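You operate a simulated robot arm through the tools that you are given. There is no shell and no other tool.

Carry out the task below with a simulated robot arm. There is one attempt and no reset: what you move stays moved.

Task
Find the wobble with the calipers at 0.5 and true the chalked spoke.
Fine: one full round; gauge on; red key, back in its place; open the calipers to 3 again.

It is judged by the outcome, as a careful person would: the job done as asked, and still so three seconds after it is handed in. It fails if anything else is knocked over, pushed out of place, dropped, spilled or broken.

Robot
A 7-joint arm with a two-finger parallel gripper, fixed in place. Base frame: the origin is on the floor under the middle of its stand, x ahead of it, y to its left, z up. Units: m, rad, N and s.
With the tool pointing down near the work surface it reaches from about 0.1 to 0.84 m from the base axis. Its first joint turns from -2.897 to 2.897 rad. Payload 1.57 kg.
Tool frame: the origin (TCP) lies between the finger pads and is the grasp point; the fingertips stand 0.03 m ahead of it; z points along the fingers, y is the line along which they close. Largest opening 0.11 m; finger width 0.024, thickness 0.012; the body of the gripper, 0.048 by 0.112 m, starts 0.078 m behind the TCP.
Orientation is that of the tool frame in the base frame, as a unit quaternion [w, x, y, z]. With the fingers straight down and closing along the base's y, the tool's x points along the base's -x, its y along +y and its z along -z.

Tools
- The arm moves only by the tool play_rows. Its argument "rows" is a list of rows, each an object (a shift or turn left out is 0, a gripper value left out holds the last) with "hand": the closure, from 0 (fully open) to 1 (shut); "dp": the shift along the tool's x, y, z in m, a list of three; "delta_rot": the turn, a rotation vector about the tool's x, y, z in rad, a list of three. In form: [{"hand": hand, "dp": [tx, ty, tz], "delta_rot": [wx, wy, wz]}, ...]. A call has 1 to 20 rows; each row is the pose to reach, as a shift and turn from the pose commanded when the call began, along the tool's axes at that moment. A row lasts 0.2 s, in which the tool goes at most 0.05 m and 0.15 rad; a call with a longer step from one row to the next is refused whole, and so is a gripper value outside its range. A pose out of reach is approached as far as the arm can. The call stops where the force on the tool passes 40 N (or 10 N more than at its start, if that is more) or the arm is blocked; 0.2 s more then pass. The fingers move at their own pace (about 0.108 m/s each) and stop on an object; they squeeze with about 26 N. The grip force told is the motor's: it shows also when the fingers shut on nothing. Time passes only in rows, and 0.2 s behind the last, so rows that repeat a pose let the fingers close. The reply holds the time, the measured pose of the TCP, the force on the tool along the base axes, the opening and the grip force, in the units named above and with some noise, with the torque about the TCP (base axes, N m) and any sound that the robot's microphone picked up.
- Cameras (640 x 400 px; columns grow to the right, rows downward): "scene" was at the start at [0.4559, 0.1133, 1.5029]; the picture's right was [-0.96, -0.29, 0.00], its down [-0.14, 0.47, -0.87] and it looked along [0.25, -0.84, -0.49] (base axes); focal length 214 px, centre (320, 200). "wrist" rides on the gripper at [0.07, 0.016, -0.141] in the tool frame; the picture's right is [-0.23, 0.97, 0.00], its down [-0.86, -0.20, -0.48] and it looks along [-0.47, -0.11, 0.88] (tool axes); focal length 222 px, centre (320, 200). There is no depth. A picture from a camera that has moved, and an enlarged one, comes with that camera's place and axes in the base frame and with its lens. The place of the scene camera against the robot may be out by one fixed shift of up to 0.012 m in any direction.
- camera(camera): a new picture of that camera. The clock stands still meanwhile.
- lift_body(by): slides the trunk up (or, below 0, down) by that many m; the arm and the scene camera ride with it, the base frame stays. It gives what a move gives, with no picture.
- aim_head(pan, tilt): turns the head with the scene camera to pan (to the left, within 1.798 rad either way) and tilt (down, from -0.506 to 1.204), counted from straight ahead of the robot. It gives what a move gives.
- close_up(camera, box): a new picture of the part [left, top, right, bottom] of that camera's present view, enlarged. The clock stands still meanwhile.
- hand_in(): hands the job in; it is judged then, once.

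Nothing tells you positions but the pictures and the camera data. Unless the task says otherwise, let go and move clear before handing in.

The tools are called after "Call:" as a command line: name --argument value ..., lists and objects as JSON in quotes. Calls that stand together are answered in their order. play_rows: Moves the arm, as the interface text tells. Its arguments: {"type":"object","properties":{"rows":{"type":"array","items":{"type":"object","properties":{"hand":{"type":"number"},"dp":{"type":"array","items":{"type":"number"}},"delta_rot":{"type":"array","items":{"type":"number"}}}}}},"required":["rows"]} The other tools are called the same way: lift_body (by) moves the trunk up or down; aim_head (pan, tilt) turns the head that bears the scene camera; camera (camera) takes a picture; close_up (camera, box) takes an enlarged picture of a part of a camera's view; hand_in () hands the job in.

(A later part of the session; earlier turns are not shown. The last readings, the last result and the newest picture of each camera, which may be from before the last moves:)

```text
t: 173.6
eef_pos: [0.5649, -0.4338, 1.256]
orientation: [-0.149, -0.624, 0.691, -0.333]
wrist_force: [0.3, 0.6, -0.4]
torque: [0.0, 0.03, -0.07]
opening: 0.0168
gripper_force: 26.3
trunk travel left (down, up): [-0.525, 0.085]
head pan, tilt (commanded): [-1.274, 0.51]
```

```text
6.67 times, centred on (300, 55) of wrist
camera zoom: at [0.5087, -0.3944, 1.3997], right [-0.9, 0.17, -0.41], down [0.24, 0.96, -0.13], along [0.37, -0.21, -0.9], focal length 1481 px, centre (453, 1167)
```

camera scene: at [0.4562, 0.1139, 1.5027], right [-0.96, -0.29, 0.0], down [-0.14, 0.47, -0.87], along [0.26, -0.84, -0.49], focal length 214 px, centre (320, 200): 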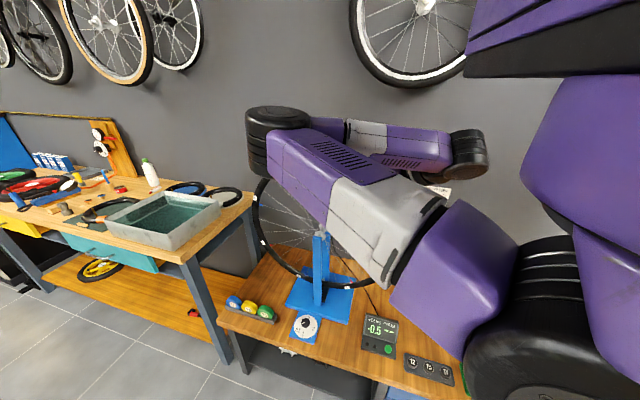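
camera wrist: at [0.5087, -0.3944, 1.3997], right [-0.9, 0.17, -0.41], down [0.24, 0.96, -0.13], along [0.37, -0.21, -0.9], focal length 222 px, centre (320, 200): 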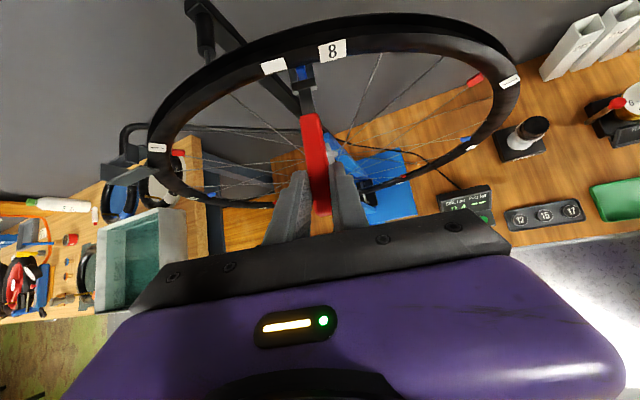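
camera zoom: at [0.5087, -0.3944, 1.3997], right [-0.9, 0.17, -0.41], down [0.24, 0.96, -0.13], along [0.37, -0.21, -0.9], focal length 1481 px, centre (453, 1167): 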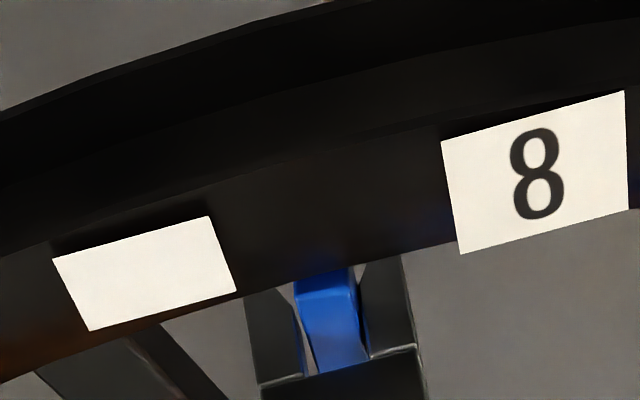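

Following nicely at 45° turned. Checking the gauge again and continuing.

Call:
close_up --camera "wrist" --box '[430, 180, 500, 230]'

Call:
play_rows --rows '[{"dp": [0.0008, 0.0166, 0.0007], "delta_rot": [0.0843, 0, -0.1001]}, {"dp": [0.0033, 0.033, 0.0028], "delta_rot": [0.1687, 0, -0.2002]}, {"dp": [0.0074, 0.0488, 0.0062], "delta_rot": [0.253, 0, -0.3003]}]'

Call:
close_up --camera "wrist" --box '[270, 25, 330, 85]'

Call:
camera --camera "scene"

```text
8.00 times, centred on (465, 205) of wrist
camera zoom: at [0.5087, -0.3944, 1.3997], right [-0.9, 0.17, -0.41], down [0.24, 0.96, -0.13], along [0.37, -0.21, -0.9], focal length 1777 px, centre (-840, 160)
```

zoom: 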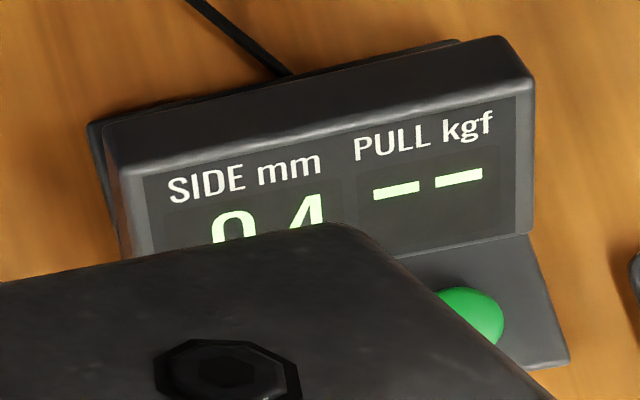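

```text
t: 174.4
eef_pos: [0.5181, -0.4423, 1.2445]
orientation: [0.119, 0.735, -0.542, 0.39]
wrist_force: [0.5, -0.1, -0.3]
torque: [0.03, 0.03, -0.09]
opening: 0.0171
gripper_force: 25.8
trunk travel left (down, up): [-0.525, 0.085]
head pan, tilt (commanded): [-1.274, 0.51]
```

```text
6.67 times, centred on (300, 55) of wrist
camera zoom: at [0.4485, -0.4122, 1.3841], right [-0.89, -0.21, -0.4], down [-0.13, 0.96, -0.23], along [0.44, -0.15, -0.89], focal length 1481 px, centre (453, 1167)
```

zoom: 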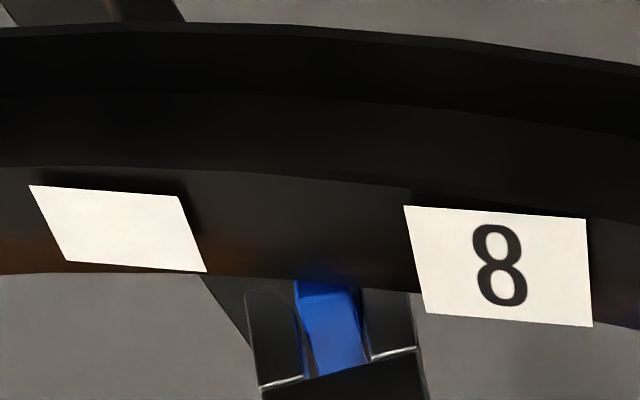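

```text
taken
camera scene: at [0.4559, 0.114, 1.5028], right [-0.96, -0.29, 0.0], down [-0.14, 0.47, -0.87], along [0.26, -0.84, -0.49], focal length 214 px, centre (320, 200)
```

scene: 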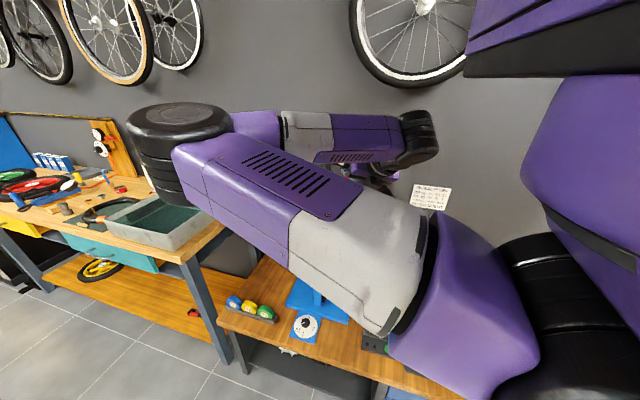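

SIDE moved from -0.5 to -0.4 at 45°: the direction is right. Finishing the first quarter turn.

Call:
play_rows --rows '[{"dp": [0.0008, 0.0166, 0.0007], "delta_rot": [0.0843, 0, -0.1001]}, {"dp": [0.0033, 0.033, 0.0028], "delta_rot": [0.1687, 0, -0.2002]}, {"dp": [0.0074, 0.0488, 0.0062], "delta_rot": [0.253, 0, -0.3003]}, {"dp": [0.0074, 0.0488, 0.0062], "delta_rot": [0.253, 0, -0.3003]}]'

Call:
close_up --camera "wrist" --box '[270, 25, 330, 85]'

Call:
camera --camera "scene"

Call:
close_up --camera "scene" --box '[350, 300, 410, 360]'

```text
t: 175.4
eef_pos: [0.4773, -0.4697, 1.2336]
orientation: [0.081, 0.816, -0.374, 0.433]
wrist_force: [-0.2, -0.2, -0.2]
torque: [0.06, -0.02, -0.05]
opening: 0.0169
gripper_force: 25.8
trunk travel left (down, up): [-0.525, 0.085]
head pan, tilt (commanded): [-1.274, 0.51]
```

```text
6.67 times, centred on (300, 55) of wrist
camera zoom: at [0.3992, -0.4537, 1.3701], right [-0.74, -0.57, -0.36], down [-0.47, 0.82, -0.33], along [0.48, -0.07, -0.87], focal length 1481 px, centre (453, 1167)
```

zoom: 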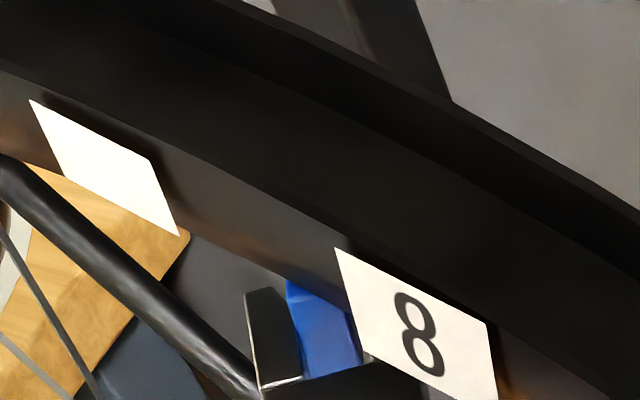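

```text
taken
camera scene: at [0.4559, 0.1132, 1.5029], right [-0.96, -0.29, 0.0], down [-0.14, 0.47, -0.87], along [0.25, -0.84, -0.49], focal length 214 px, centre (320, 200)
```

scene: 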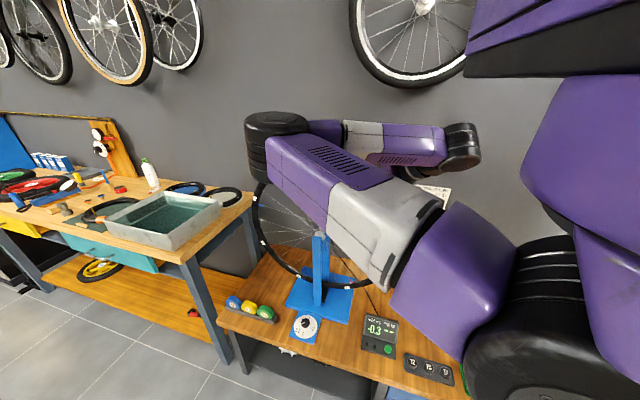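

```text
6.67 times, centred on (380, 330) of scene
camera zoom: at [0.4559, 0.1132, 1.5029], right [-0.96, -0.29, 0.0], down [-0.14, 0.47, -0.87], along [0.25, -0.84, -0.49], focal length 1430 px, centre (-80, -667)
```

zoom: 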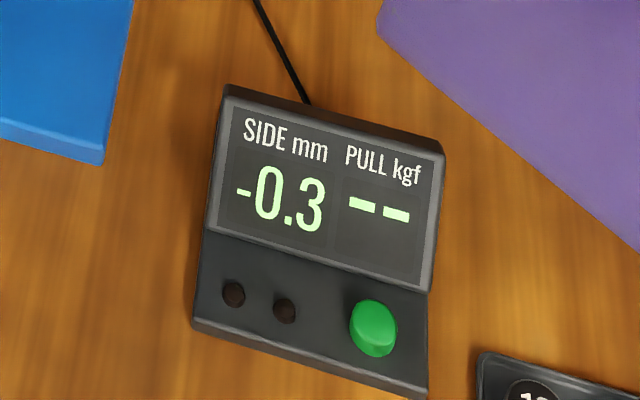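

First quarter done: SIDE reads -0.3 here (was -0.5), as expected. Withdrawing the fork straight back and swinging round to the 45° side again.

Call:
play_rows --rows '[{"dp": [-0.008, 0, -0.0068]}, {"dp": [-0.0161, 0, -0.0135]}, {"dp": [-0.0161, 0, -0.0135]}]'

Call:
close_up --camera "wrist" --box '[270, 25, 330, 85]'

Call:
play_rows --rows '[{"dp": [0.001, -0.0194, 0.0008], "delta_rot": [-0.0843, 0, 0.1001]}, {"dp": [0.0039, -0.0384, 0.0033], "delta_rot": [-0.1687, 0, 0.2002]}, {"dp": [0.0086, -0.0568, 0.0073], "delta_rot": [-0.253, 0, 0.3003]}, {"dp": [0.0152, -0.0743, 0.0128], "delta_rot": [-0.3373, 0, 0.4004]}, {"dp": [0.0235, -0.0904, 0.0198], "delta_rot": [-0.4216, 0, 0.5006]}, {"dp": [0.0333, -0.105, 0.028], "delta_rot": [-0.506, 0, 0.6007]}, {"dp": [0.0444, -0.1178, 0.0374], "delta_rot": [-0.5903, 0, 0.7008]}, {"dp": [0.0568, -0.1286, 0.0478], "delta_rot": [-0.6746, 0, 0.8009]}, {"dp": [0.0701, -0.1372, 0.0591], "delta_rot": [-0.7589, 0, 0.901]}, {"dp": [0.0842, -0.1434, 0.0709], "delta_rot": [-0.8433, 0, 1.0011]}, {"dp": [0.0988, -0.1472, 0.0832], "delta_rot": [-0.9276, 0, 1.1012]}, {"dp": [0.1136, -0.1485, 0.0957], "delta_rot": [-1.0119, 0, 1.2013]}, {"dp": [0.1136, -0.1485, 0.0957], "delta_rot": [-1.0119, 0, 1.2013]}]'

Call:
close_up --camera "wrist" --box '[270, 25, 330, 85]'

Call:
close_up --camera "scene" --box '[310, 155, 360, 190]'

```text
t: 176.2
eef_pos: [0.4631, -0.455, 1.2287]
orientation: [0.081, 0.816, -0.374, 0.433]
wrist_force: [-0.4, 0.6, -1.1]
torque: [0.02, 0.04, 0.03]
opening: 0.0169
gripper_force: 26.0
trunk travel left (down, up): [-0.525, 0.085]
head pan, tilt (commanded): [-1.274, 0.51]
```

```text
6.67 times, centred on (300, 55) of wrist
camera zoom: at [0.3856, -0.4391, 1.3659], right [-0.74, -0.57, -0.36], down [-0.47, 0.82, -0.33], along [0.48, -0.07, -0.87], focal length 1481 px, centre (453, 1167)
```

zoom: 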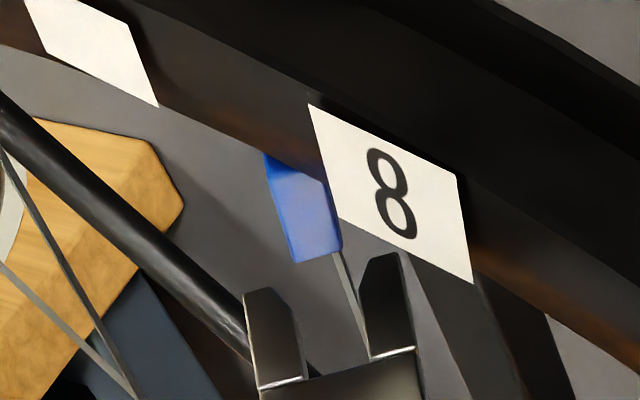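

```text
t: 179.0
eef_pos: [0.6673, -0.4577, 1.2847]
orientation: [-0.195, -0.337, 0.903, -0.18]
wrist_force: [0.1, -0.5, -0.9]
torque: [0.05, 0.02, -0.01]
opening: 0.017
gripper_force: 25.8
trunk travel left (down, up): [-0.525, 0.085]
head pan, tilt (commanded): [-1.274, 0.51]
```

```text
6.67 times, centred on (300, 55) of wrist
camera zoom: at [0.6402, -0.4177, 1.4365], right [-0.5, 0.81, -0.3], down [0.84, 0.54, 0.04], along [0.2, -0.23, -0.95], focal length 1481 px, centre (453, 1167)
```

zoom: 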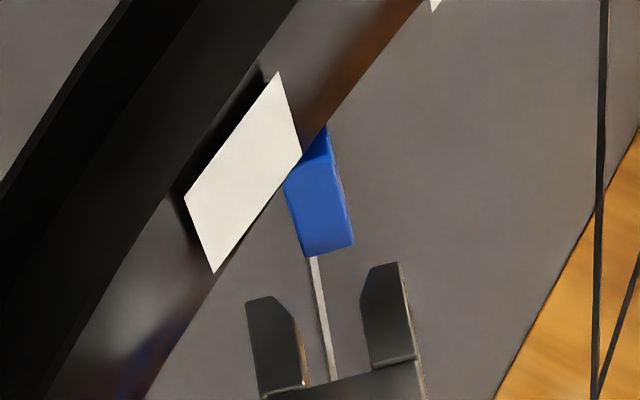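

```text
11.43 times, centred on (335, 172) of scene
camera zoom: at [0.4559, 0.1132, 1.5029], right [-0.96, -0.29, 0.0], down [-0.14, 0.47, -0.87], along [0.25, -0.84, -0.49], focal length 2451 px, centre (149, 514)
```

zoom: 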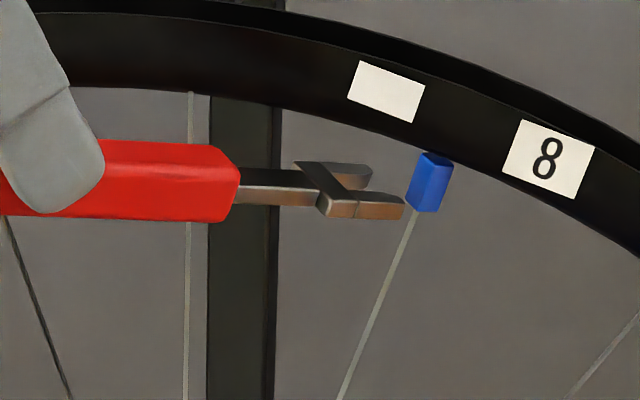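

Aligned again on the 45° side. Sliding the fork on for the second quarter turn (raising 2 mm for sag).

Call:
play_rows --rows '[{"dp": [0.0013, 0.0006, -0.0015]}, {"dp": [0.005, 0.0006, 0.0016]}, {"dp": [0.0087, 0.0006, 0.0048]}, {"dp": [0.0125, 0.0006, 0.0079]}, {"dp": [0.0162, 0.0006, 0.0111]}, {"dp": [0.0162, 0.0006, 0.0111]}]'

Call:
close_up --camera "wrist" --box '[270, 25, 330, 85]'

Call:
close_up --camera "scene" --box '[310, 155, 360, 190]'

```text
t: 180.4
eef_pos: [0.6525, -0.4681, 1.2828]
orientation: [-0.195, -0.338, 0.903, -0.18]
wrist_force: [0.2, 0.5, -0.8]
torque: [0.02, 0.02, -0.01]
opening: 0.0171
gripper_force: 26.0
trunk travel left (down, up): [-0.525, 0.085]
head pan, tilt (commanded): [-1.274, 0.51]
```

```text
6.67 times, centred on (300, 55) of wrist
camera zoom: at [0.626, -0.4298, 1.4339], right [-0.5, 0.81, -0.3], down [0.84, 0.54, 0.04], along [0.2, -0.23, -0.95], focal length 1481 px, centre (453, 1167)
```

zoom: 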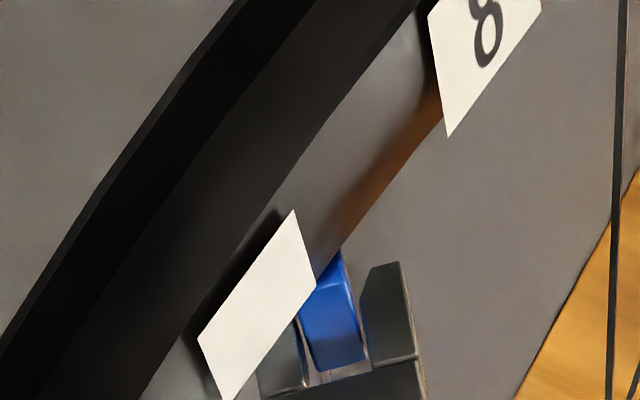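

```text
11.43 times, centred on (335, 172) of scene
camera zoom: at [0.4559, 0.1133, 1.5029], right [-0.96, -0.29, 0.0], down [-0.14, 0.47, -0.87], along [0.25, -0.84, -0.49], focal length 2451 px, centre (149, 514)
```

zoom: 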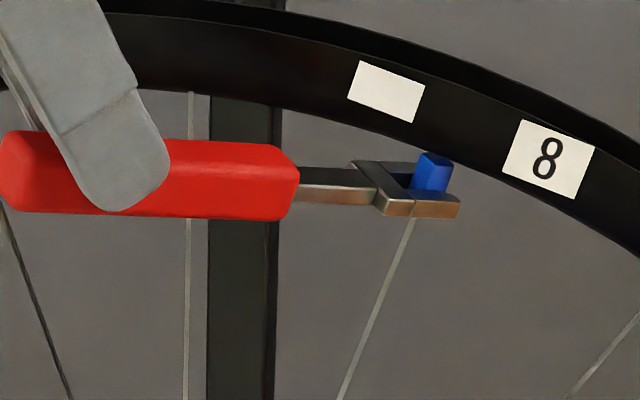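

Seated; raising 4 mm along the nipple for a fuller bite, then the second quarter turn.

Call:
play_rows --rows '[{"dp": [0.0013, 0, -0.0015]}, {"dp": [0.0026, 0, -0.0031]}, {"dp": [0.0026, 0, -0.0031]}]'

Call:
close_up --camera "scene" --box '[310, 155, 360, 190]'

Call:
play_rows --rows '[{"dp": [0.0008, 0.0166, 0.0007], "delta_rot": [0.0843, 0, -0.1001]}, {"dp": [0.0033, 0.033, 0.0028], "delta_rot": [0.1687, 0, -0.2002]}, {"dp": [0.0074, 0.0488, 0.0062], "delta_rot": [0.253, 0, -0.3003]}]'

Call:
close_up --camera "wrist" --box '[270, 25, 330, 85]'

Call:
close_up --camera "scene" --box '[310, 155, 360, 190]'

```text
t: 181.2
eef_pos: [0.6526, -0.471, 1.2865]
orientation: [-0.195, -0.338, 0.903, -0.181]
wrist_force: [0.5, 0.3, -1.2]
torque: [0.01, -0.01, 0.0]
opening: 0.0172
gripper_force: 26.3
trunk travel left (down, up): [-0.525, 0.085]
head pan, tilt (commanded): [-1.274, 0.51]
```

```text
11.43 times, centred on (335, 172) of scene
camera zoom: at [0.4559, 0.1132, 1.5029], right [-0.96, -0.29, 0.0], down [-0.14, 0.47, -0.87], along [0.25, -0.84, -0.49], focal length 2451 px, centre (149, 514)
```

zoom: 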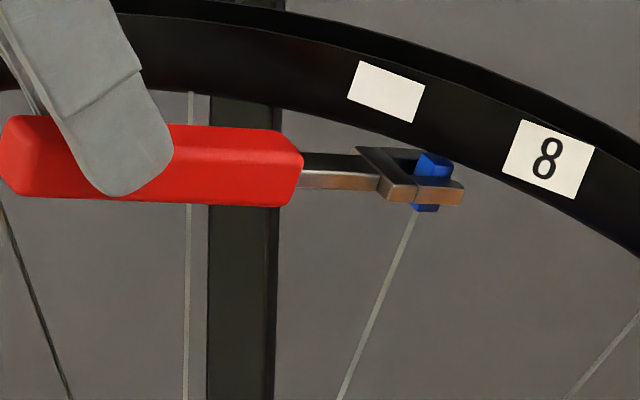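

```text
t: 182.0
eef_pos: [0.6104, -0.442, 1.2773]
orientation: [-0.175, -0.49, 0.813, -0.261]
wrist_force: [0.2, -1.1, -0.8]
torque: [0.08, 0.02, -0.06]
opening: 0.017
gripper_force: 26.4
trunk travel left (down, up): [-0.525, 0.085]
head pan, tilt (commanded): [-1.274, 0.51]
```

```text
6.67 times, centred on (300, 55) of wrist
camera zoom: at [0.5688, -0.3986, 1.4233], right [-0.76, 0.53, -0.37], down [0.58, 0.81, -0.03], along [0.28, -0.24, -0.93], focal length 1481 px, centre (453, 1167)
```

zoom: 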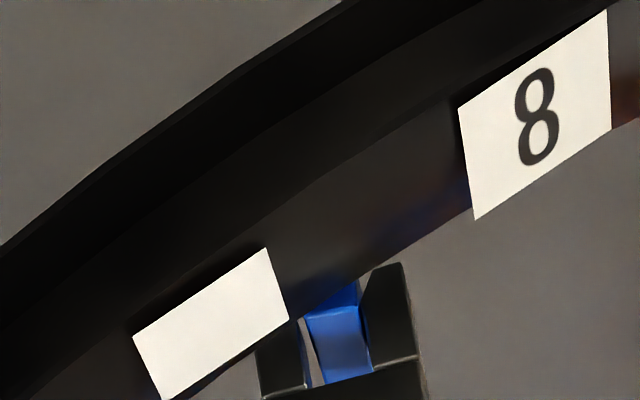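

```text
11.43 times, centred on (335, 172) of scene
camera zoom: at [0.456, 0.113, 1.5028], right [-0.96, -0.29, 0.0], down [-0.14, 0.47, -0.87], along [0.25, -0.84, -0.49], focal length 2451 px, centre (149, 514)
```

zoom: 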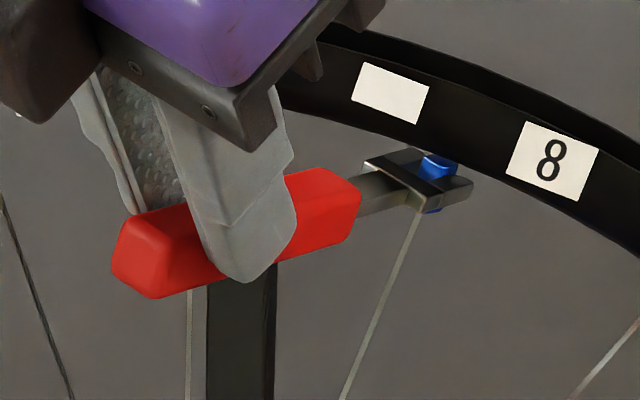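

Turning well. Continuing through the remaining arc in two steps.

Call:
play_rows --rows '[{"dp": [0.0008, 0.0166, 0.0007], "delta_rot": [0.0843, 0, -0.1001]}, {"dp": [0.0033, 0.033, 0.0028], "delta_rot": [0.1687, 0, -0.2002]}, {"dp": [0.0074, 0.0488, 0.0062], "delta_rot": [0.253, 0, -0.3003]}]'

Call:
play_rows --rows '[{"dp": [0.0008, 0.0166, 0.0007], "delta_rot": [0.0843, 0, -0.1001]}, {"dp": [0.0033, 0.033, 0.0028], "delta_rot": [0.1687, 0, -0.2002]}, {"dp": [0.0074, 0.0488, 0.0062], "delta_rot": [0.253, 0, -0.3003]}]'

Call:
close_up --camera "wrist" --box '[270, 25, 330, 85]'

Call:
play_rows --rows '[{"dp": [0.0008, 0.0166, 0.0007], "delta_rot": [0.0843, 0, -0.1001]}, {"dp": [0.0033, 0.033, 0.0028], "delta_rot": [0.1687, 0, -0.2002]}, {"dp": [0.0074, 0.0488, 0.0062], "delta_rot": [0.253, 0, -0.3003]}, {"dp": [0.0074, 0.0488, 0.0062], "delta_rot": [0.253, 0, -0.3003]}]'

Call:
close_up --camera "wrist" --box '[270, 25, 330, 85]'

Call:
close_up --camera "scene" --box '[350, 300, 410, 360]'

```text
t: 182.8
eef_pos: [0.565, -0.4315, 1.2629]
orientation: [-0.149, -0.625, 0.69, -0.333]
wrist_force: [0.1, -0.4, -1.5]
torque: [0.05, 0.02, -0.07]
opening: 0.0171
gripper_force: 25.9
trunk travel left (down, up): [-0.525, 0.085]
head pan, tilt (commanded): [-1.274, 0.51]
```

```text
t: 183.6
eef_pos: [0.5186, -0.4409, 1.2503]
orientation: [0.118, 0.734, -0.543, 0.39]
wrist_force: [-0.4, 0.2, -0.8]
torque: [0.07, 0.01, -0.06]
opening: 0.017
gripper_force: 26.1
trunk travel left (down, up): [-0.525, 0.085]
head pan, tilt (commanded): [-1.274, 0.51]
```

```text
6.67 times, centred on (300, 55) of wrist
camera zoom: at [0.448, -0.4115, 1.3891], right [-0.89, -0.21, -0.4], down [-0.13, 0.96, -0.23], along [0.44, -0.15, -0.89], focal length 1481 px, centre (453, 1167)
```

zoom: 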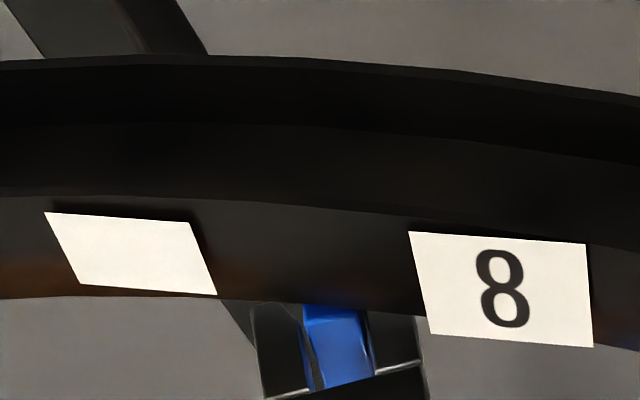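

```text
t: 184.6
eef_pos: [0.4781, -0.4683, 1.241]
orientation: [0.081, 0.816, -0.374, 0.434]
wrist_force: [0.5, 1.3, -0.3]
torque: [0.03, 0.03, 0.0]
opening: 0.017
gripper_force: 26.1
trunk travel left (down, up): [-0.525, 0.085]
head pan, tilt (commanded): [-1.274, 0.51]
```

```text
6.67 times, centred on (300, 55) of wrist
camera zoom: at [0.3999, -0.4525, 1.3758], right [-0.74, -0.57, -0.36], down [-0.47, 0.82, -0.33], along [0.48, -0.07, -0.87], focal length 1481 px, centre (453, 1167)
```

zoom: 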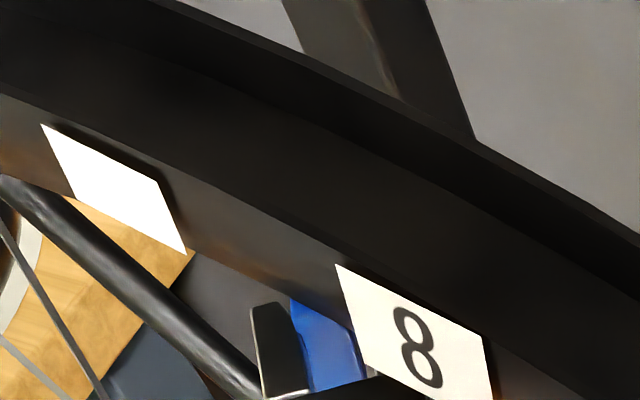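

```text
6.67 times, centred on (380, 330) of scene
camera zoom: at [0.4559, 0.1132, 1.5029], right [-0.96, -0.29, 0.0], down [-0.14, 0.47, -0.87], along [0.25, -0.84, -0.49], focal length 1430 px, centre (-80, -667)
```

zoom: 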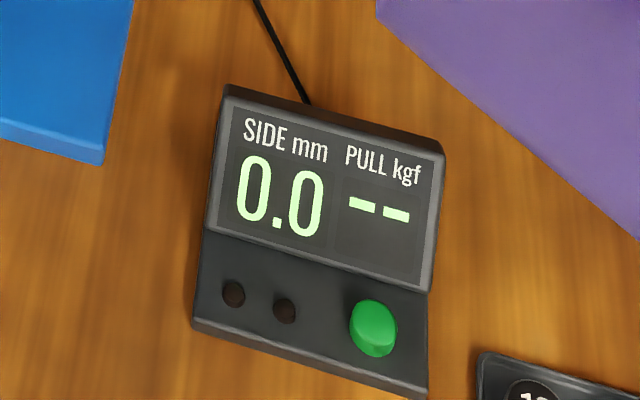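

SIDE now reads 0.0. Withdrawing the fork straight back and swinging to the known-good side before retreating.

Call:
play_rows --rows '[{"dp": [-0.008, 0, -0.0068]}, {"dp": [-0.0161, 0, -0.0135]}, {"dp": [-0.0161, 0, -0.0135]}]'

Call:
play_rows --rows '[{"dp": [0.001, -0.0194, 0.0008], "delta_rot": [-0.0843, 0, 0.1001]}, {"dp": [0.0039, -0.0384, 0.0033], "delta_rot": [-0.1687, 0, 0.2002]}, {"dp": [0.0086, -0.0568, 0.0073], "delta_rot": [-0.253, 0, 0.3003]}, {"dp": [0.0152, -0.0743, 0.0128], "delta_rot": [-0.3373, 0, 0.4004]}, {"dp": [0.0235, -0.0904, 0.0198], "delta_rot": [-0.4216, 0, 0.5006]}, {"dp": [0.0333, -0.105, 0.028], "delta_rot": [-0.506, 0, 0.6007]}, {"dp": [0.0444, -0.1178, 0.0374], "delta_rot": [-0.5903, 0, 0.7008]}, {"dp": [0.0568, -0.1286, 0.0478], "delta_rot": [-0.6746, 0, 0.8009]}, {"dp": [0.0701, -0.1372, 0.0591], "delta_rot": [-0.7589, 0, 0.901]}, {"dp": [0.0842, -0.1434, 0.0709], "delta_rot": [-0.8433, 0, 1.0011]}, {"dp": [0.0988, -0.1472, 0.0832], "delta_rot": [-0.9276, 0, 1.1012]}, {"dp": [0.1136, -0.1485, 0.0957], "delta_rot": [-1.0119, 0, 1.2013]}, {"dp": [0.0921, -0.1485, 0.0776], "delta_rot": [-1.0119, 0, 1.2013]}]'

Call:
close_up --camera "scene" --box '[290, 145, 370, 200]'

Call:
camera --camera "wrist"

```text
t: 185.4
eef_pos: [0.4633, -0.454, 1.2356]
orientation: [0.082, 0.816, -0.374, 0.433]
wrist_force: [0.9, 0.4, -1.0]
torque: [0.0, 0.02, -0.03]
opening: 0.0169
gripper_force: 25.7
trunk travel left (down, up): [-0.525, 0.085]
head pan, tilt (commanded): [-1.274, 0.51]
```

```text
t: 188.2
eef_pos: [0.6453, -0.4357, 1.286]
orientation: [-0.196, -0.337, 0.903, -0.18]
wrist_force: [-0.9, 0.2, -1.7]
torque: [0.03, -0.04, 0.0]
opening: 0.017
gripper_force: 25.9
trunk travel left (down, up): [-0.525, 0.085]
head pan, tilt (commanded): [-1.274, 0.51]
```

```text
7.27 times, centred on (330, 172) of scene
camera zoom: at [0.456, 0.1127, 1.5029], right [-0.96, -0.29, 0.0], down [-0.14, 0.47, -0.87], along [0.25, -0.84, -0.49], focal length 1560 px, centre (247, 400)
```

zoom: 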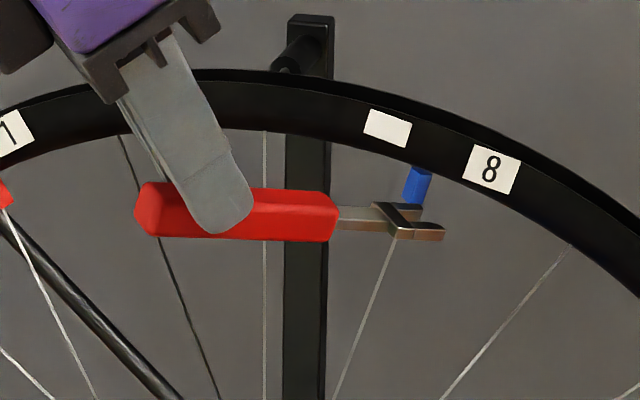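

```text
taken
camera wrist: at [0.6191, -0.397, 1.4366], right [-0.5, 0.81, -0.3], down [0.84, 0.54, 0.04], along [0.2, -0.23, -0.95], focal length 222 px, centre (320, 200)
```

wrist: 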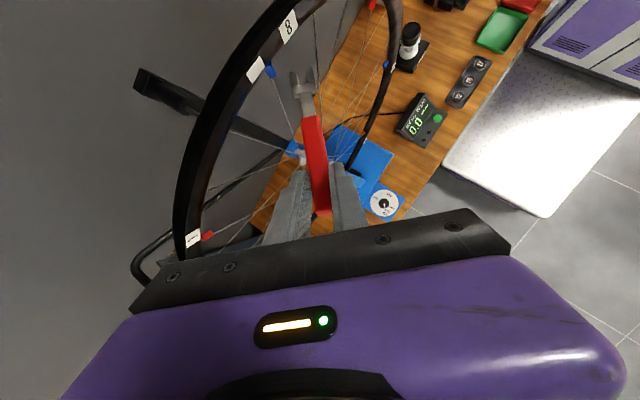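

Clear of the nipple. Retreating to the front pose with the key level again.

Call:
play_rows --rows '[{"dp": [-0.0016, 0.0233, -0.0119], "delta_rot": [0.0429, 0.0163, -0.1072]}, {"dp": [-0.0031, 0.0467, -0.0237], "delta_rot": [0.0859, 0.0325, -0.2143]}, {"dp": [-0.0047, 0.07, -0.0356], "delta_rot": [0.1288, 0.0488, -0.3215]}, {"dp": [-0.0062, 0.0934, -0.0474], "delta_rot": [0.1717, 0.065, -0.4286]}, {"dp": [-0.0078, 0.1167, -0.0593], "delta_rot": [0.2146, 0.0813, -0.5358]}, {"dp": [-0.0093, 0.14, -0.0711], "delta_rot": [0.2576, 0.0975, -0.643]}, {"dp": [-0.0109, 0.1634, -0.083], "delta_rot": [0.3005, 0.1138, -0.7501]}]'

Call:
lift_body --by -0.2

Call:
camera --camera "wrist"

Call:
camera --camera "scene"

```text
t: 189.8
eef_pos: [0.5598, -0.2755, 1.3204]
orientation: [-0.246, -0.658, 0.668, -0.244]
wrist_force: [0.3, 0.4, -0.3]
torque: [0.05, 0.02, -0.02]
opening: 0.0169
gripper_force: 25.5
trunk travel left (down, up): [-0.525, 0.085]
head pan, tilt (commanded): [-1.274, 0.51]
```

```text
t: 191.9
eef_pos: [0.5607, -0.2741, 1.1214]
orientation: [-0.245, -0.658, 0.669, -0.244]
wrist_force: [0.8, -0.3, -0.6]
torque: [0.06, 0.04, 0.01]
opening: 0.0169
gripper_force: 25.5
trunk travel left (down, up): [-0.325, 0.285]
head pan, tilt (commanded): [-1.274, 0.51]
```

```text
taken
camera wrist: at [0.5445, -0.2349, 1.2737], right [-0.97, 0.19, -0.15], down [0.21, 0.96, -0.19], along [0.11, -0.22, -0.97], focal length 222 px, centre (320, 200)
```

wrist: 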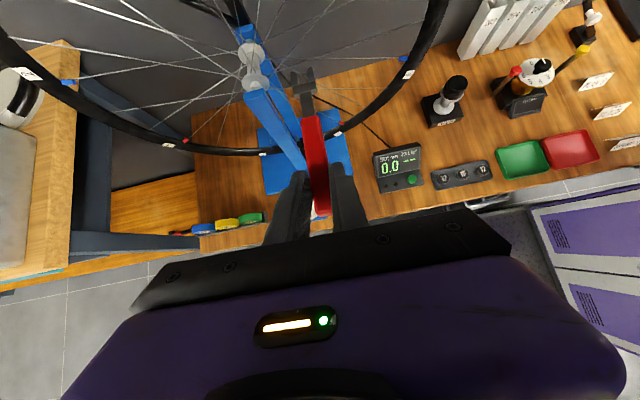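

```text
taken
camera scene: at [0.4559, 0.1133, 1.3029], right [-0.96, -0.29, 0.0], down [-0.14, 0.47, -0.87], along [0.25, -0.84, -0.49], focal length 214 px, centre (320, 200)
```

scene: 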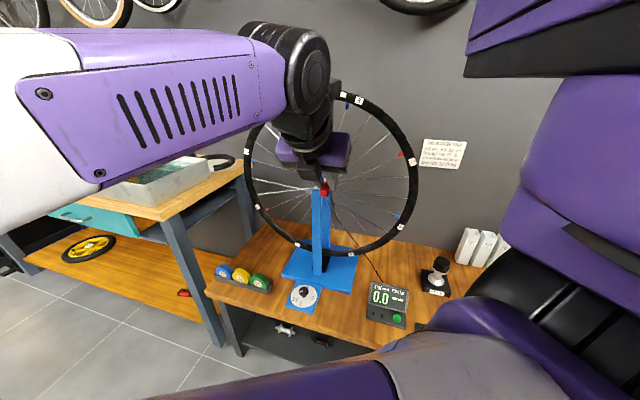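

Descending toward the key's place on the bench.

Call:
play_rows --rows '[{"dp": [-0.0214, 0.0093, 0.0326]}, {"dp": [-0.0428, 0.0185, 0.0652]}, {"dp": [-0.0642, 0.0278, 0.0977]}, {"dp": [-0.0856, 0.0371, 0.1303]}, {"dp": [-0.107, 0.0463, 0.1629]}, {"dp": [-0.1285, 0.0556, 0.1955]}, {"dp": [-0.15, 0.0649, 0.228]}, {"dp": [-0.1713, 0.0741, 0.2606]}, {"dp": [-0.1927, 0.0834, 0.2932]}]'

Call:
camera --camera "wrist"

Call:
close_up --camera "wrist" --box '[230, 40, 410, 230]'

Call:
close_up --camera "wrist" --box '[270, 40, 350, 100]'

```text
t: 193.9
eef_pos: [0.4781, -0.3174, 0.7742]
orientation: [-0.245, -0.657, 0.669, -0.245]
wrist_force: [-0.3, 0.8, -1.1]
torque: [0.03, 0.01, 0.01]
opening: 0.0172
gripper_force: 25.6
out of reach, approached as far as the arm can: row 2, 3, 4, 5, 6, 7
trunk travel left (down, up): [-0.325, 0.285]
head pan, tilt (commanded): [-1.274, 0.51]
```

```text
taken
camera wrist: at [0.462, -0.2778, 0.9257], right [-0.97, 0.19, -0.15], down [0.22, 0.96, -0.19], along [0.11, -0.22, -0.97], focal length 222 px, centre (320, 200)
```

wrist: 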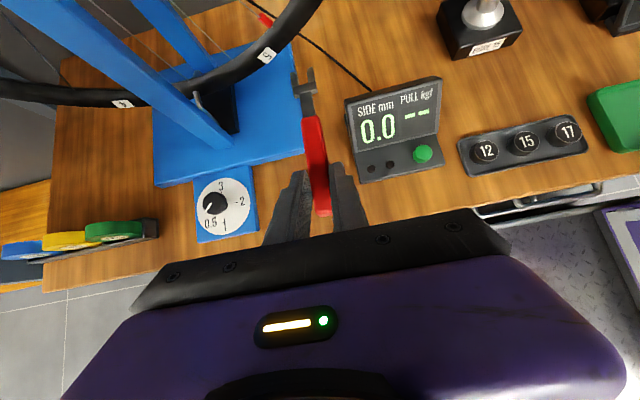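

```text
2.11 times, centred on (320, 135) of wrist
camera zoom: at [0.462, -0.2778, 0.9257], right [-0.97, 0.19, -0.15], down [0.22, 0.96, -0.19], along [0.11, -0.22, -0.97], focal length 468 px, centre (320, 337)
```

zoom: 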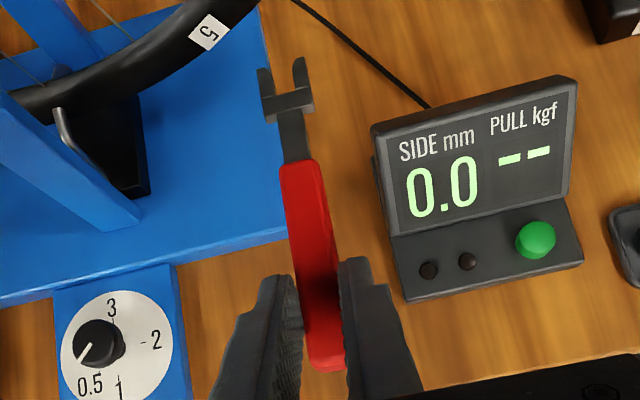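

```text
6.67 times, centred on (310, 70) of wrist
camera zoom: at [0.462, -0.2778, 0.9257], right [-0.97, 0.19, -0.15], down [0.22, 0.96, -0.19], along [0.11, -0.22, -0.97], focal length 1481 px, centre (387, 1067)
```

zoom: 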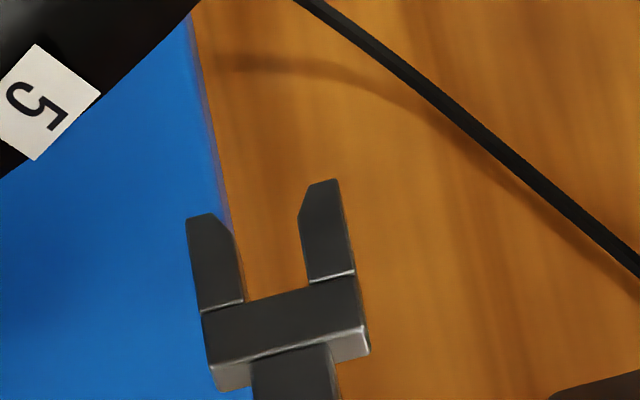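

The fork has sagged ~5° in the grip, so I'll pitch the hand to level the key, then lower it close to the bench.

Call:
play_rows --rows '[{"dp": [-0.022, 0, 0.0253], "delta_rot": [0, 0.02, 0]}, {"dp": [-0.044, 0, 0.0505], "delta_rot": [0, 0.04, 0]}, {"dp": [-0.066, -0.0006, 0.0758], "delta_rot": [0, 0.06, 0]}, {"dp": [-0.088, -0.0006, 0.101], "delta_rot": [0, 0.08, 0]}, {"dp": [-0.088, -0.0006, 0.101], "delta_rot": [0, 0.08, 0]}]'

Call:
camera --camera "wrist"

Call:
close_up --camera "wrist" --box '[250, 60, 410, 230]'

Call:
close_up --camera "scene" --box '[310, 260, 410, 340]'

```text
t: 195.2
eef_pos: [0.4797, -0.3186, 0.6386]
orientation: [-0.271, -0.647, 0.659, -0.271]
wrist_force: [0.2, 0.2, -1.1]
torque: [0.01, 0.01, 0.01]
opening: 0.0172
gripper_force: 25.8
trunk travel left (down, up): [-0.325, 0.285]
head pan, tilt (commanded): [-1.274, 0.51]
```

```text
taken
camera wrist: at [0.4642, -0.2657, 0.7868], right [-0.97, 0.18, -0.17], down [0.22, 0.94, -0.27], along [0.11, -0.3, -0.95], focal length 222 px, centre (320, 200)
```

wrist: 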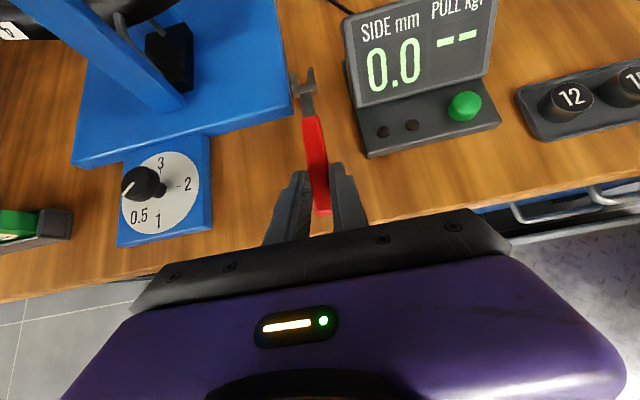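

```text
2.35 times, centred on (330, 145) of wrist
camera zoom: at [0.4642, -0.2657, 0.7868], right [-0.97, 0.18, -0.17], down [0.22, 0.94, -0.27], along [0.11, -0.3, -0.95], focal length 523 px, centre (296, 329)
```

zoom: 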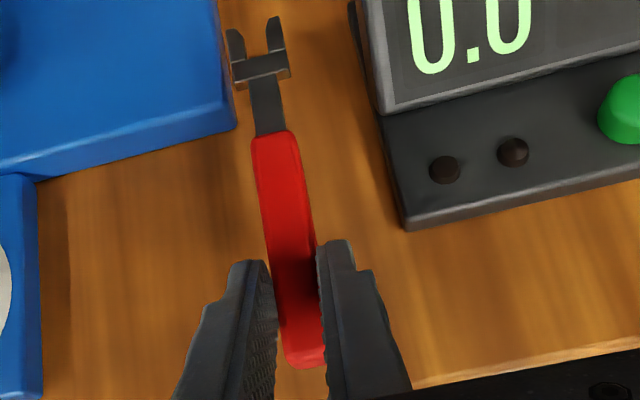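

```text
5.00 times, centred on (360, 300) of scene
camera zoom: at [0.4559, 0.1133, 1.3029], right [-0.96, -0.29, 0.0], down [-0.14, 0.47, -0.87], along [0.25, -0.84, -0.49], focal length 1072 px, centre (120, -300)
```

zoom: 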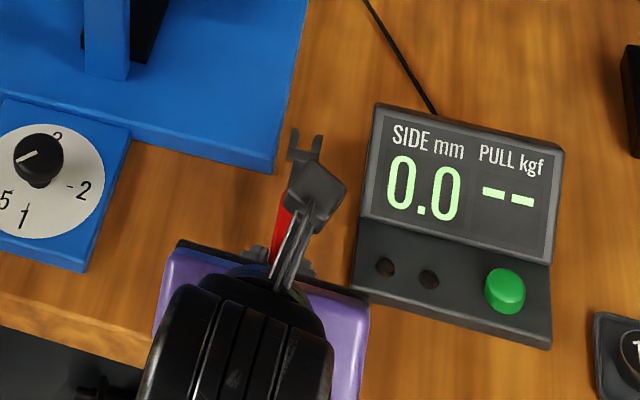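

The key is right above its place. Lowering to just above the bench, then in 2 mm steps to contact.

Call:
play_rows --rows '[{"dp": [-0.0147, 0, 0.0136]}, {"dp": [-0.0265, 0.0003, 0.0244]}, {"dp": [-0.0294, 0.0003, 0.0271]}]'

Call:
play_rows --rows '[{"dp": [-0.0014, 0, 0.0014]}, {"dp": [-0.0028, 0, 0.0028]}]'

Call:
close_up --camera "wrist" --box '[250, 60, 410, 230]'

```text
t: 195.9
eef_pos: [0.4805, -0.3159, 0.5996]
orientation: [-0.271, -0.648, 0.658, -0.271]
wrist_force: [0.3, -0.2, -1.1]
torque: [0.07, -0.04, 0.0]
opening: 0.0171
gripper_force: 26.4
trunk travel left (down, up): [-0.325, 0.285]
head pan, tilt (commanded): [-1.274, 0.51]
```

```text
t: 196.6
eef_pos: [0.4791, -0.316, 0.5956]
orientation: [-0.272, -0.647, 0.659, -0.271]
wrist_force: [0.6, 3.2, 11.3]
torque: [0.32, -0.01, 0.01]
opening: 0.017
gripper_force: 26.4
trunk travel left (down, up): [-0.325, 0.285]
head pan, tilt (commanded): [-1.274, 0.51]
```

```text
2.35 times, centred on (330, 145) of wrist
camera zoom: at [0.464, -0.2637, 0.7449], right [-0.97, 0.17, -0.17], down [0.22, 0.94, -0.27], along [0.11, -0.3, -0.95], focal length 523 px, centre (296, 329)
```

zoom: 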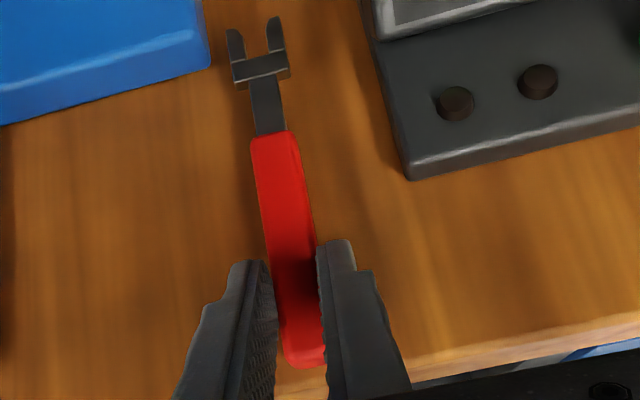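

The handle's end touches first; I'll ease the pitch by 0.03 rad to lay the fork down, then release.

Call:
play_rows --rows '[{"delta_rot": [0, -0.015, 0]}, {"delta_rot": [0, -0.03, 0]}, {"delta_rot": [0, -0.03, 0]}]'

Call:
close_up --camera "wrist" --box '[270, 60, 350, 110]'

```text
t: 197.3
eef_pos: [0.4803, -0.3161, 0.5969]
orientation: [-0.263, -0.651, 0.662, -0.262]
wrist_force: [-0.3, -4.1, 13.5]
torque: [0.01, 0.03, -0.01]
opening: 0.0169
gripper_force: 25.8
trunk travel left (down, up): [-0.325, 0.285]
head pan, tilt (commanded): [-1.274, 0.51]
```

```text
8.00 times, centred on (310, 85) of wrist
camera zoom: at [0.4639, -0.2678, 0.746], right [-0.97, 0.18, -0.16], down [0.21, 0.95, -0.24], along [0.11, -0.27, -0.96], focal length 1777 px, centre (400, 1120)
```

zoom: 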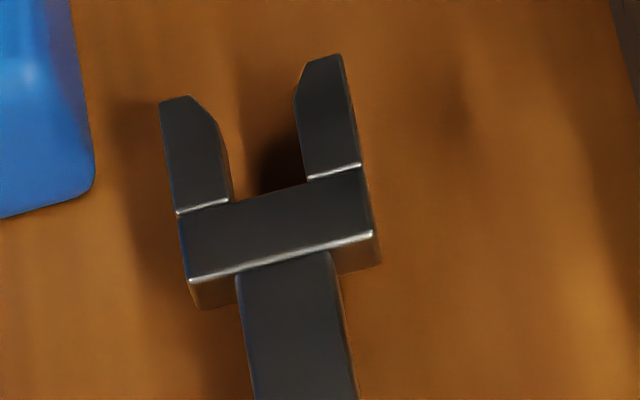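

Nearly flat. Releasing the key.

Call:
play_rows --rows '[{"hand": 0.75}, {"hand": 0.6}, {"hand": 0.5}, {"hand": 0.5}]'

Call:
close_up --camera "wrist" --box '[250, 60, 410, 230]'

Call:
play_rows --rows '[{"dp": [0.0147, 0, -0.0136]}, {"dp": [0.0353, 0, -0.0355]}, {"dp": [0.0455, 0, -0.044]}]'

Call:
camera --camera "wrist"

Call:
close_up --camera "wrist" --box '[250, 90, 410, 230]'

```text
t: 198.3
eef_pos: [0.4805, -0.3147, 0.5943]
orientation: [-0.262, -0.651, 0.663, -0.261]
wrist_force: [0.6, 0.7, 0.8]
torque: [-0.02, -0.02, 0.0]
opening: 0.055
gripper_force: 0.1
trunk travel left (down, up): [-0.325, 0.285]
head pan, tilt (commanded): [-1.274, 0.51]
```

```text
2.35 times, centred on (330, 145) of wrist
camera zoom: at [0.4641, -0.2674, 0.7451], right [-0.97, 0.18, -0.16], down [0.21, 0.95, -0.24], along [0.11, -0.27, -0.96], focal length 523 px, centre (296, 329)
```

zoom: 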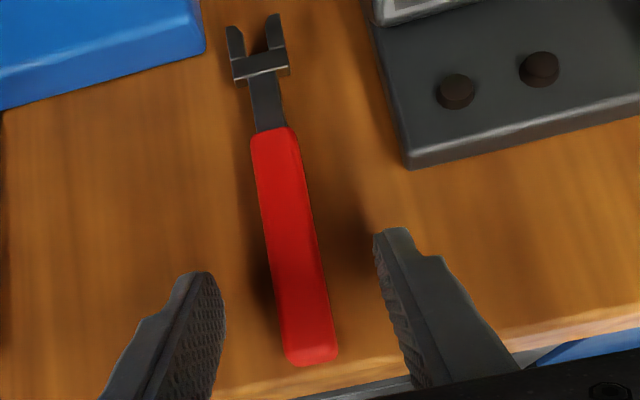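

```text
t: 199.2
eef_pos: [0.4798, -0.3176, 0.6578]
orientation: [-0.262, -0.651, 0.663, -0.26]
wrist_force: [-0.1, 0.1, 0.5]
torque: [0.01, 0.0, 0.01]
opening: 0.0552
gripper_force: 0.1
trunk travel left (down, up): [-0.325, 0.285]
head pan, tilt (commanded): [-1.274, 0.51]
```

```text
taken
camera wrist: at [0.4634, -0.2703, 0.8083], right [-0.97, 0.18, -0.16], down [0.21, 0.95, -0.24], along [0.11, -0.27, -0.96], focal length 222 px, centre (320, 200)
```

wrist: 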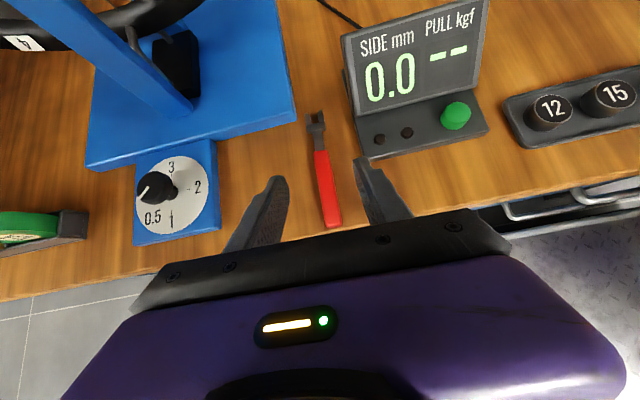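

```text
2.86 times, centred on (330, 160) of wrist
camera zoom: at [0.4634, -0.2703, 0.8083], right [-0.97, 0.18, -0.16], down [0.21, 0.95, -0.24], along [0.11, -0.27, -0.96], focal length 635 px, centre (291, 314)
```

zoom: 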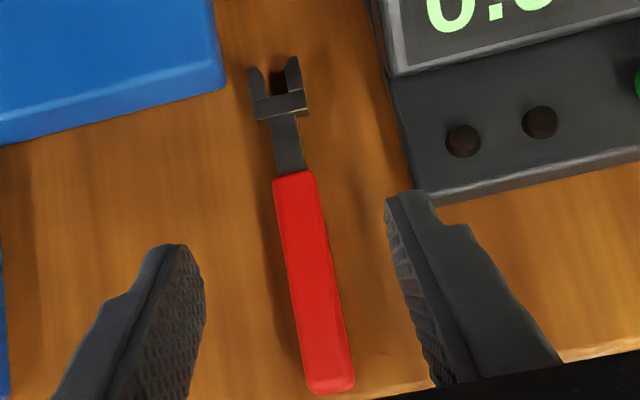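

The key is back where it lay (within ~2 mm). Now I'll rise and turn spoke 8 back under the sensor to verify the result.

Call:
play_rows --rows '[{"dp": [0.033, 0, -0.0314], "delta_rot": [0, 0, 0]}, {"dp": [0.066, 0, -0.0628], "delta_rot": [0, -0.075, 0]}, {"dp": [0.099, -0.001, -0.0942], "delta_rot": [0, -0.15, 0]}, {"dp": [0.132, -0.002, -0.1256], "delta_rot": [0, -0.225, 0]}, {"dp": [0.165, -0.003, -0.157], "delta_rot": [0, -0.3, 0]}, {"dp": [0.198, -0.003, -0.1884], "delta_rot": [0, -0.375, 0]}, {"dp": [0.231, -0.004, -0.22], "delta_rot": [0, -0.45, 0]}, {"dp": [0.264, -0.004, -0.2513], "delta_rot": [0, -0.525, 0]}, {"dp": [0.297, -0.005, -0.2827], "delta_rot": [0, -0.6, 0]}, {"dp": [0.33, -0.005, -0.3141], "delta_rot": [0, -0.675, 0]}, {"dp": [0.3628, -0.005, -0.3455], "delta_rot": [0, -0.75, 0]}]'

Call:
lift_body --by 0.2

Call:
play_rows --rows '[{"delta_rot": [0, 0, 0.143]}, {"delta_rot": [0, 0, 0.286]}, {"delta_rot": [0, 0, 0.429]}, {"delta_rot": [0, 0, 0.572]}, {"delta_rot": [0, 0, 0.715]}, {"delta_rot": [0, 0, 0.858]}, {"delta_rot": [0, 0, 1.0]}, {"delta_rot": [0, 0, 1.143]}, {"delta_rot": [0, 0, 1.286]}, {"delta_rot": [0, 0, 1.429]}, {"delta_rot": [0, 0, 1.571]}]'

Call:
camera --camera "wrist"

```text
t: 201.6
eef_pos: [0.4813, -0.3465, 1.1625]
orientation: [-0.001, -0.702, 0.713, -0.004]
wrist_force: [0.1, 0.1, 0.2]
torque: [0.03, 0.02, 0.0]
opening: 0.055
gripper_force: 0.1
trunk travel left (down, up): [-0.325, 0.285]
head pan, tilt (commanded): [-1.274, 0.51]
```

```text
t: 203.7
eef_pos: [0.4813, -0.344, 1.3614]
orientation: [0.0, -0.702, 0.712, -0.005]
wrist_force: [-0.1, 0.0, 0.7]
torque: [0.0, 0.0, 0.0]
opening: 0.055
gripper_force: 0.2
trunk travel left (down, up): [-0.525, 0.085]
head pan, tilt (commanded): [-1.274, 0.51]
```

```text
t: 206.1
eef_pos: [0.4806, -0.3452, 1.3619]
orientation: [0.002, 0.009, 1.0, -0.003]
wrist_force: [0.1, 0.4, -0.4]
torque: [-0.02, 0.01, 0.01]
opening: 0.055
gripper_force: 0.0
trunk travel left (down, up): [-0.525, 0.085]
head pan, tilt (commanded): [-1.274, 0.51]
```

```text
taken
camera wrist: at [0.4116, -0.3262, 1.5021], right [0.24, 0.97, -0.01], down [0.85, -0.21, 0.48], along [0.47, -0.12, -0.88], focal length 222 px, centre (320, 200)
```

wrist: 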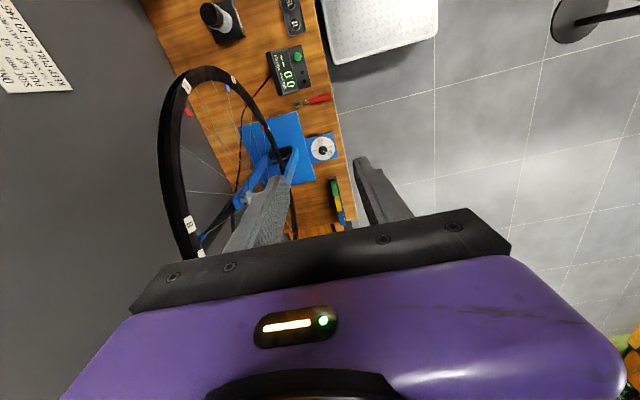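

Call:
play_rows --rows '[{"hand": 0.2, "dp": [0.002, -0.043, 0]}, {"dp": [0.004, -0.086, 0]}, {"dp": [0.006, -0.129, 0]}, {"dp": [0.008, -0.172, 0]}, {"dp": [0.01, -0.2153, 0]}, {"dp": [0.02, -0.2153, 0.025], "delta_rot": [0, -0.12, 0]}, {"dp": [0.03, -0.2153, 0.05], "delta_rot": [0, -0.24, 0]}, {"dp": [0.043, -0.2153, 0.076], "delta_rot": [0, -0.36, 0]}, {"dp": [0.0557, -0.2153, 0.0999], "delta_rot": [0, -0.468, 0]}, {"dp": [0.065, -0.2153, 0.145], "delta_rot": [0, -0.48, 0]}, {"dp": [0.0751, -0.2153, 0.19], "delta_rot": [0, -0.48, 0]}]'

Call:
camera --camera "wrist"

```text
t: 208.5
eef_pos: [0.4044, -0.5619, 1.1739]
orientation: [0.241, 0.006, 0.971, -0.006]
wrist_force: [-0.8, -0.3, 0.3]
torque: [-0.07, -0.01, -0.02]
opening: 0.0881
gripper_force: 0.0
trunk travel left (down, up): [-0.525, 0.085]
head pan, tilt (commanded): [-1.274, 0.51]
```

```text
taken
camera wrist: at [0.277, -0.542, 1.2655], right [0.22, 0.97, 0.1], down [0.53, -0.2, 0.82], along [0.82, -0.13, -0.56], focal length 222 px, centre (320, 200)
```

wrist: 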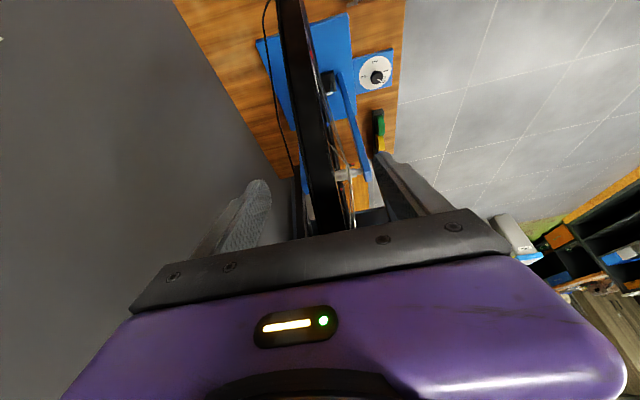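

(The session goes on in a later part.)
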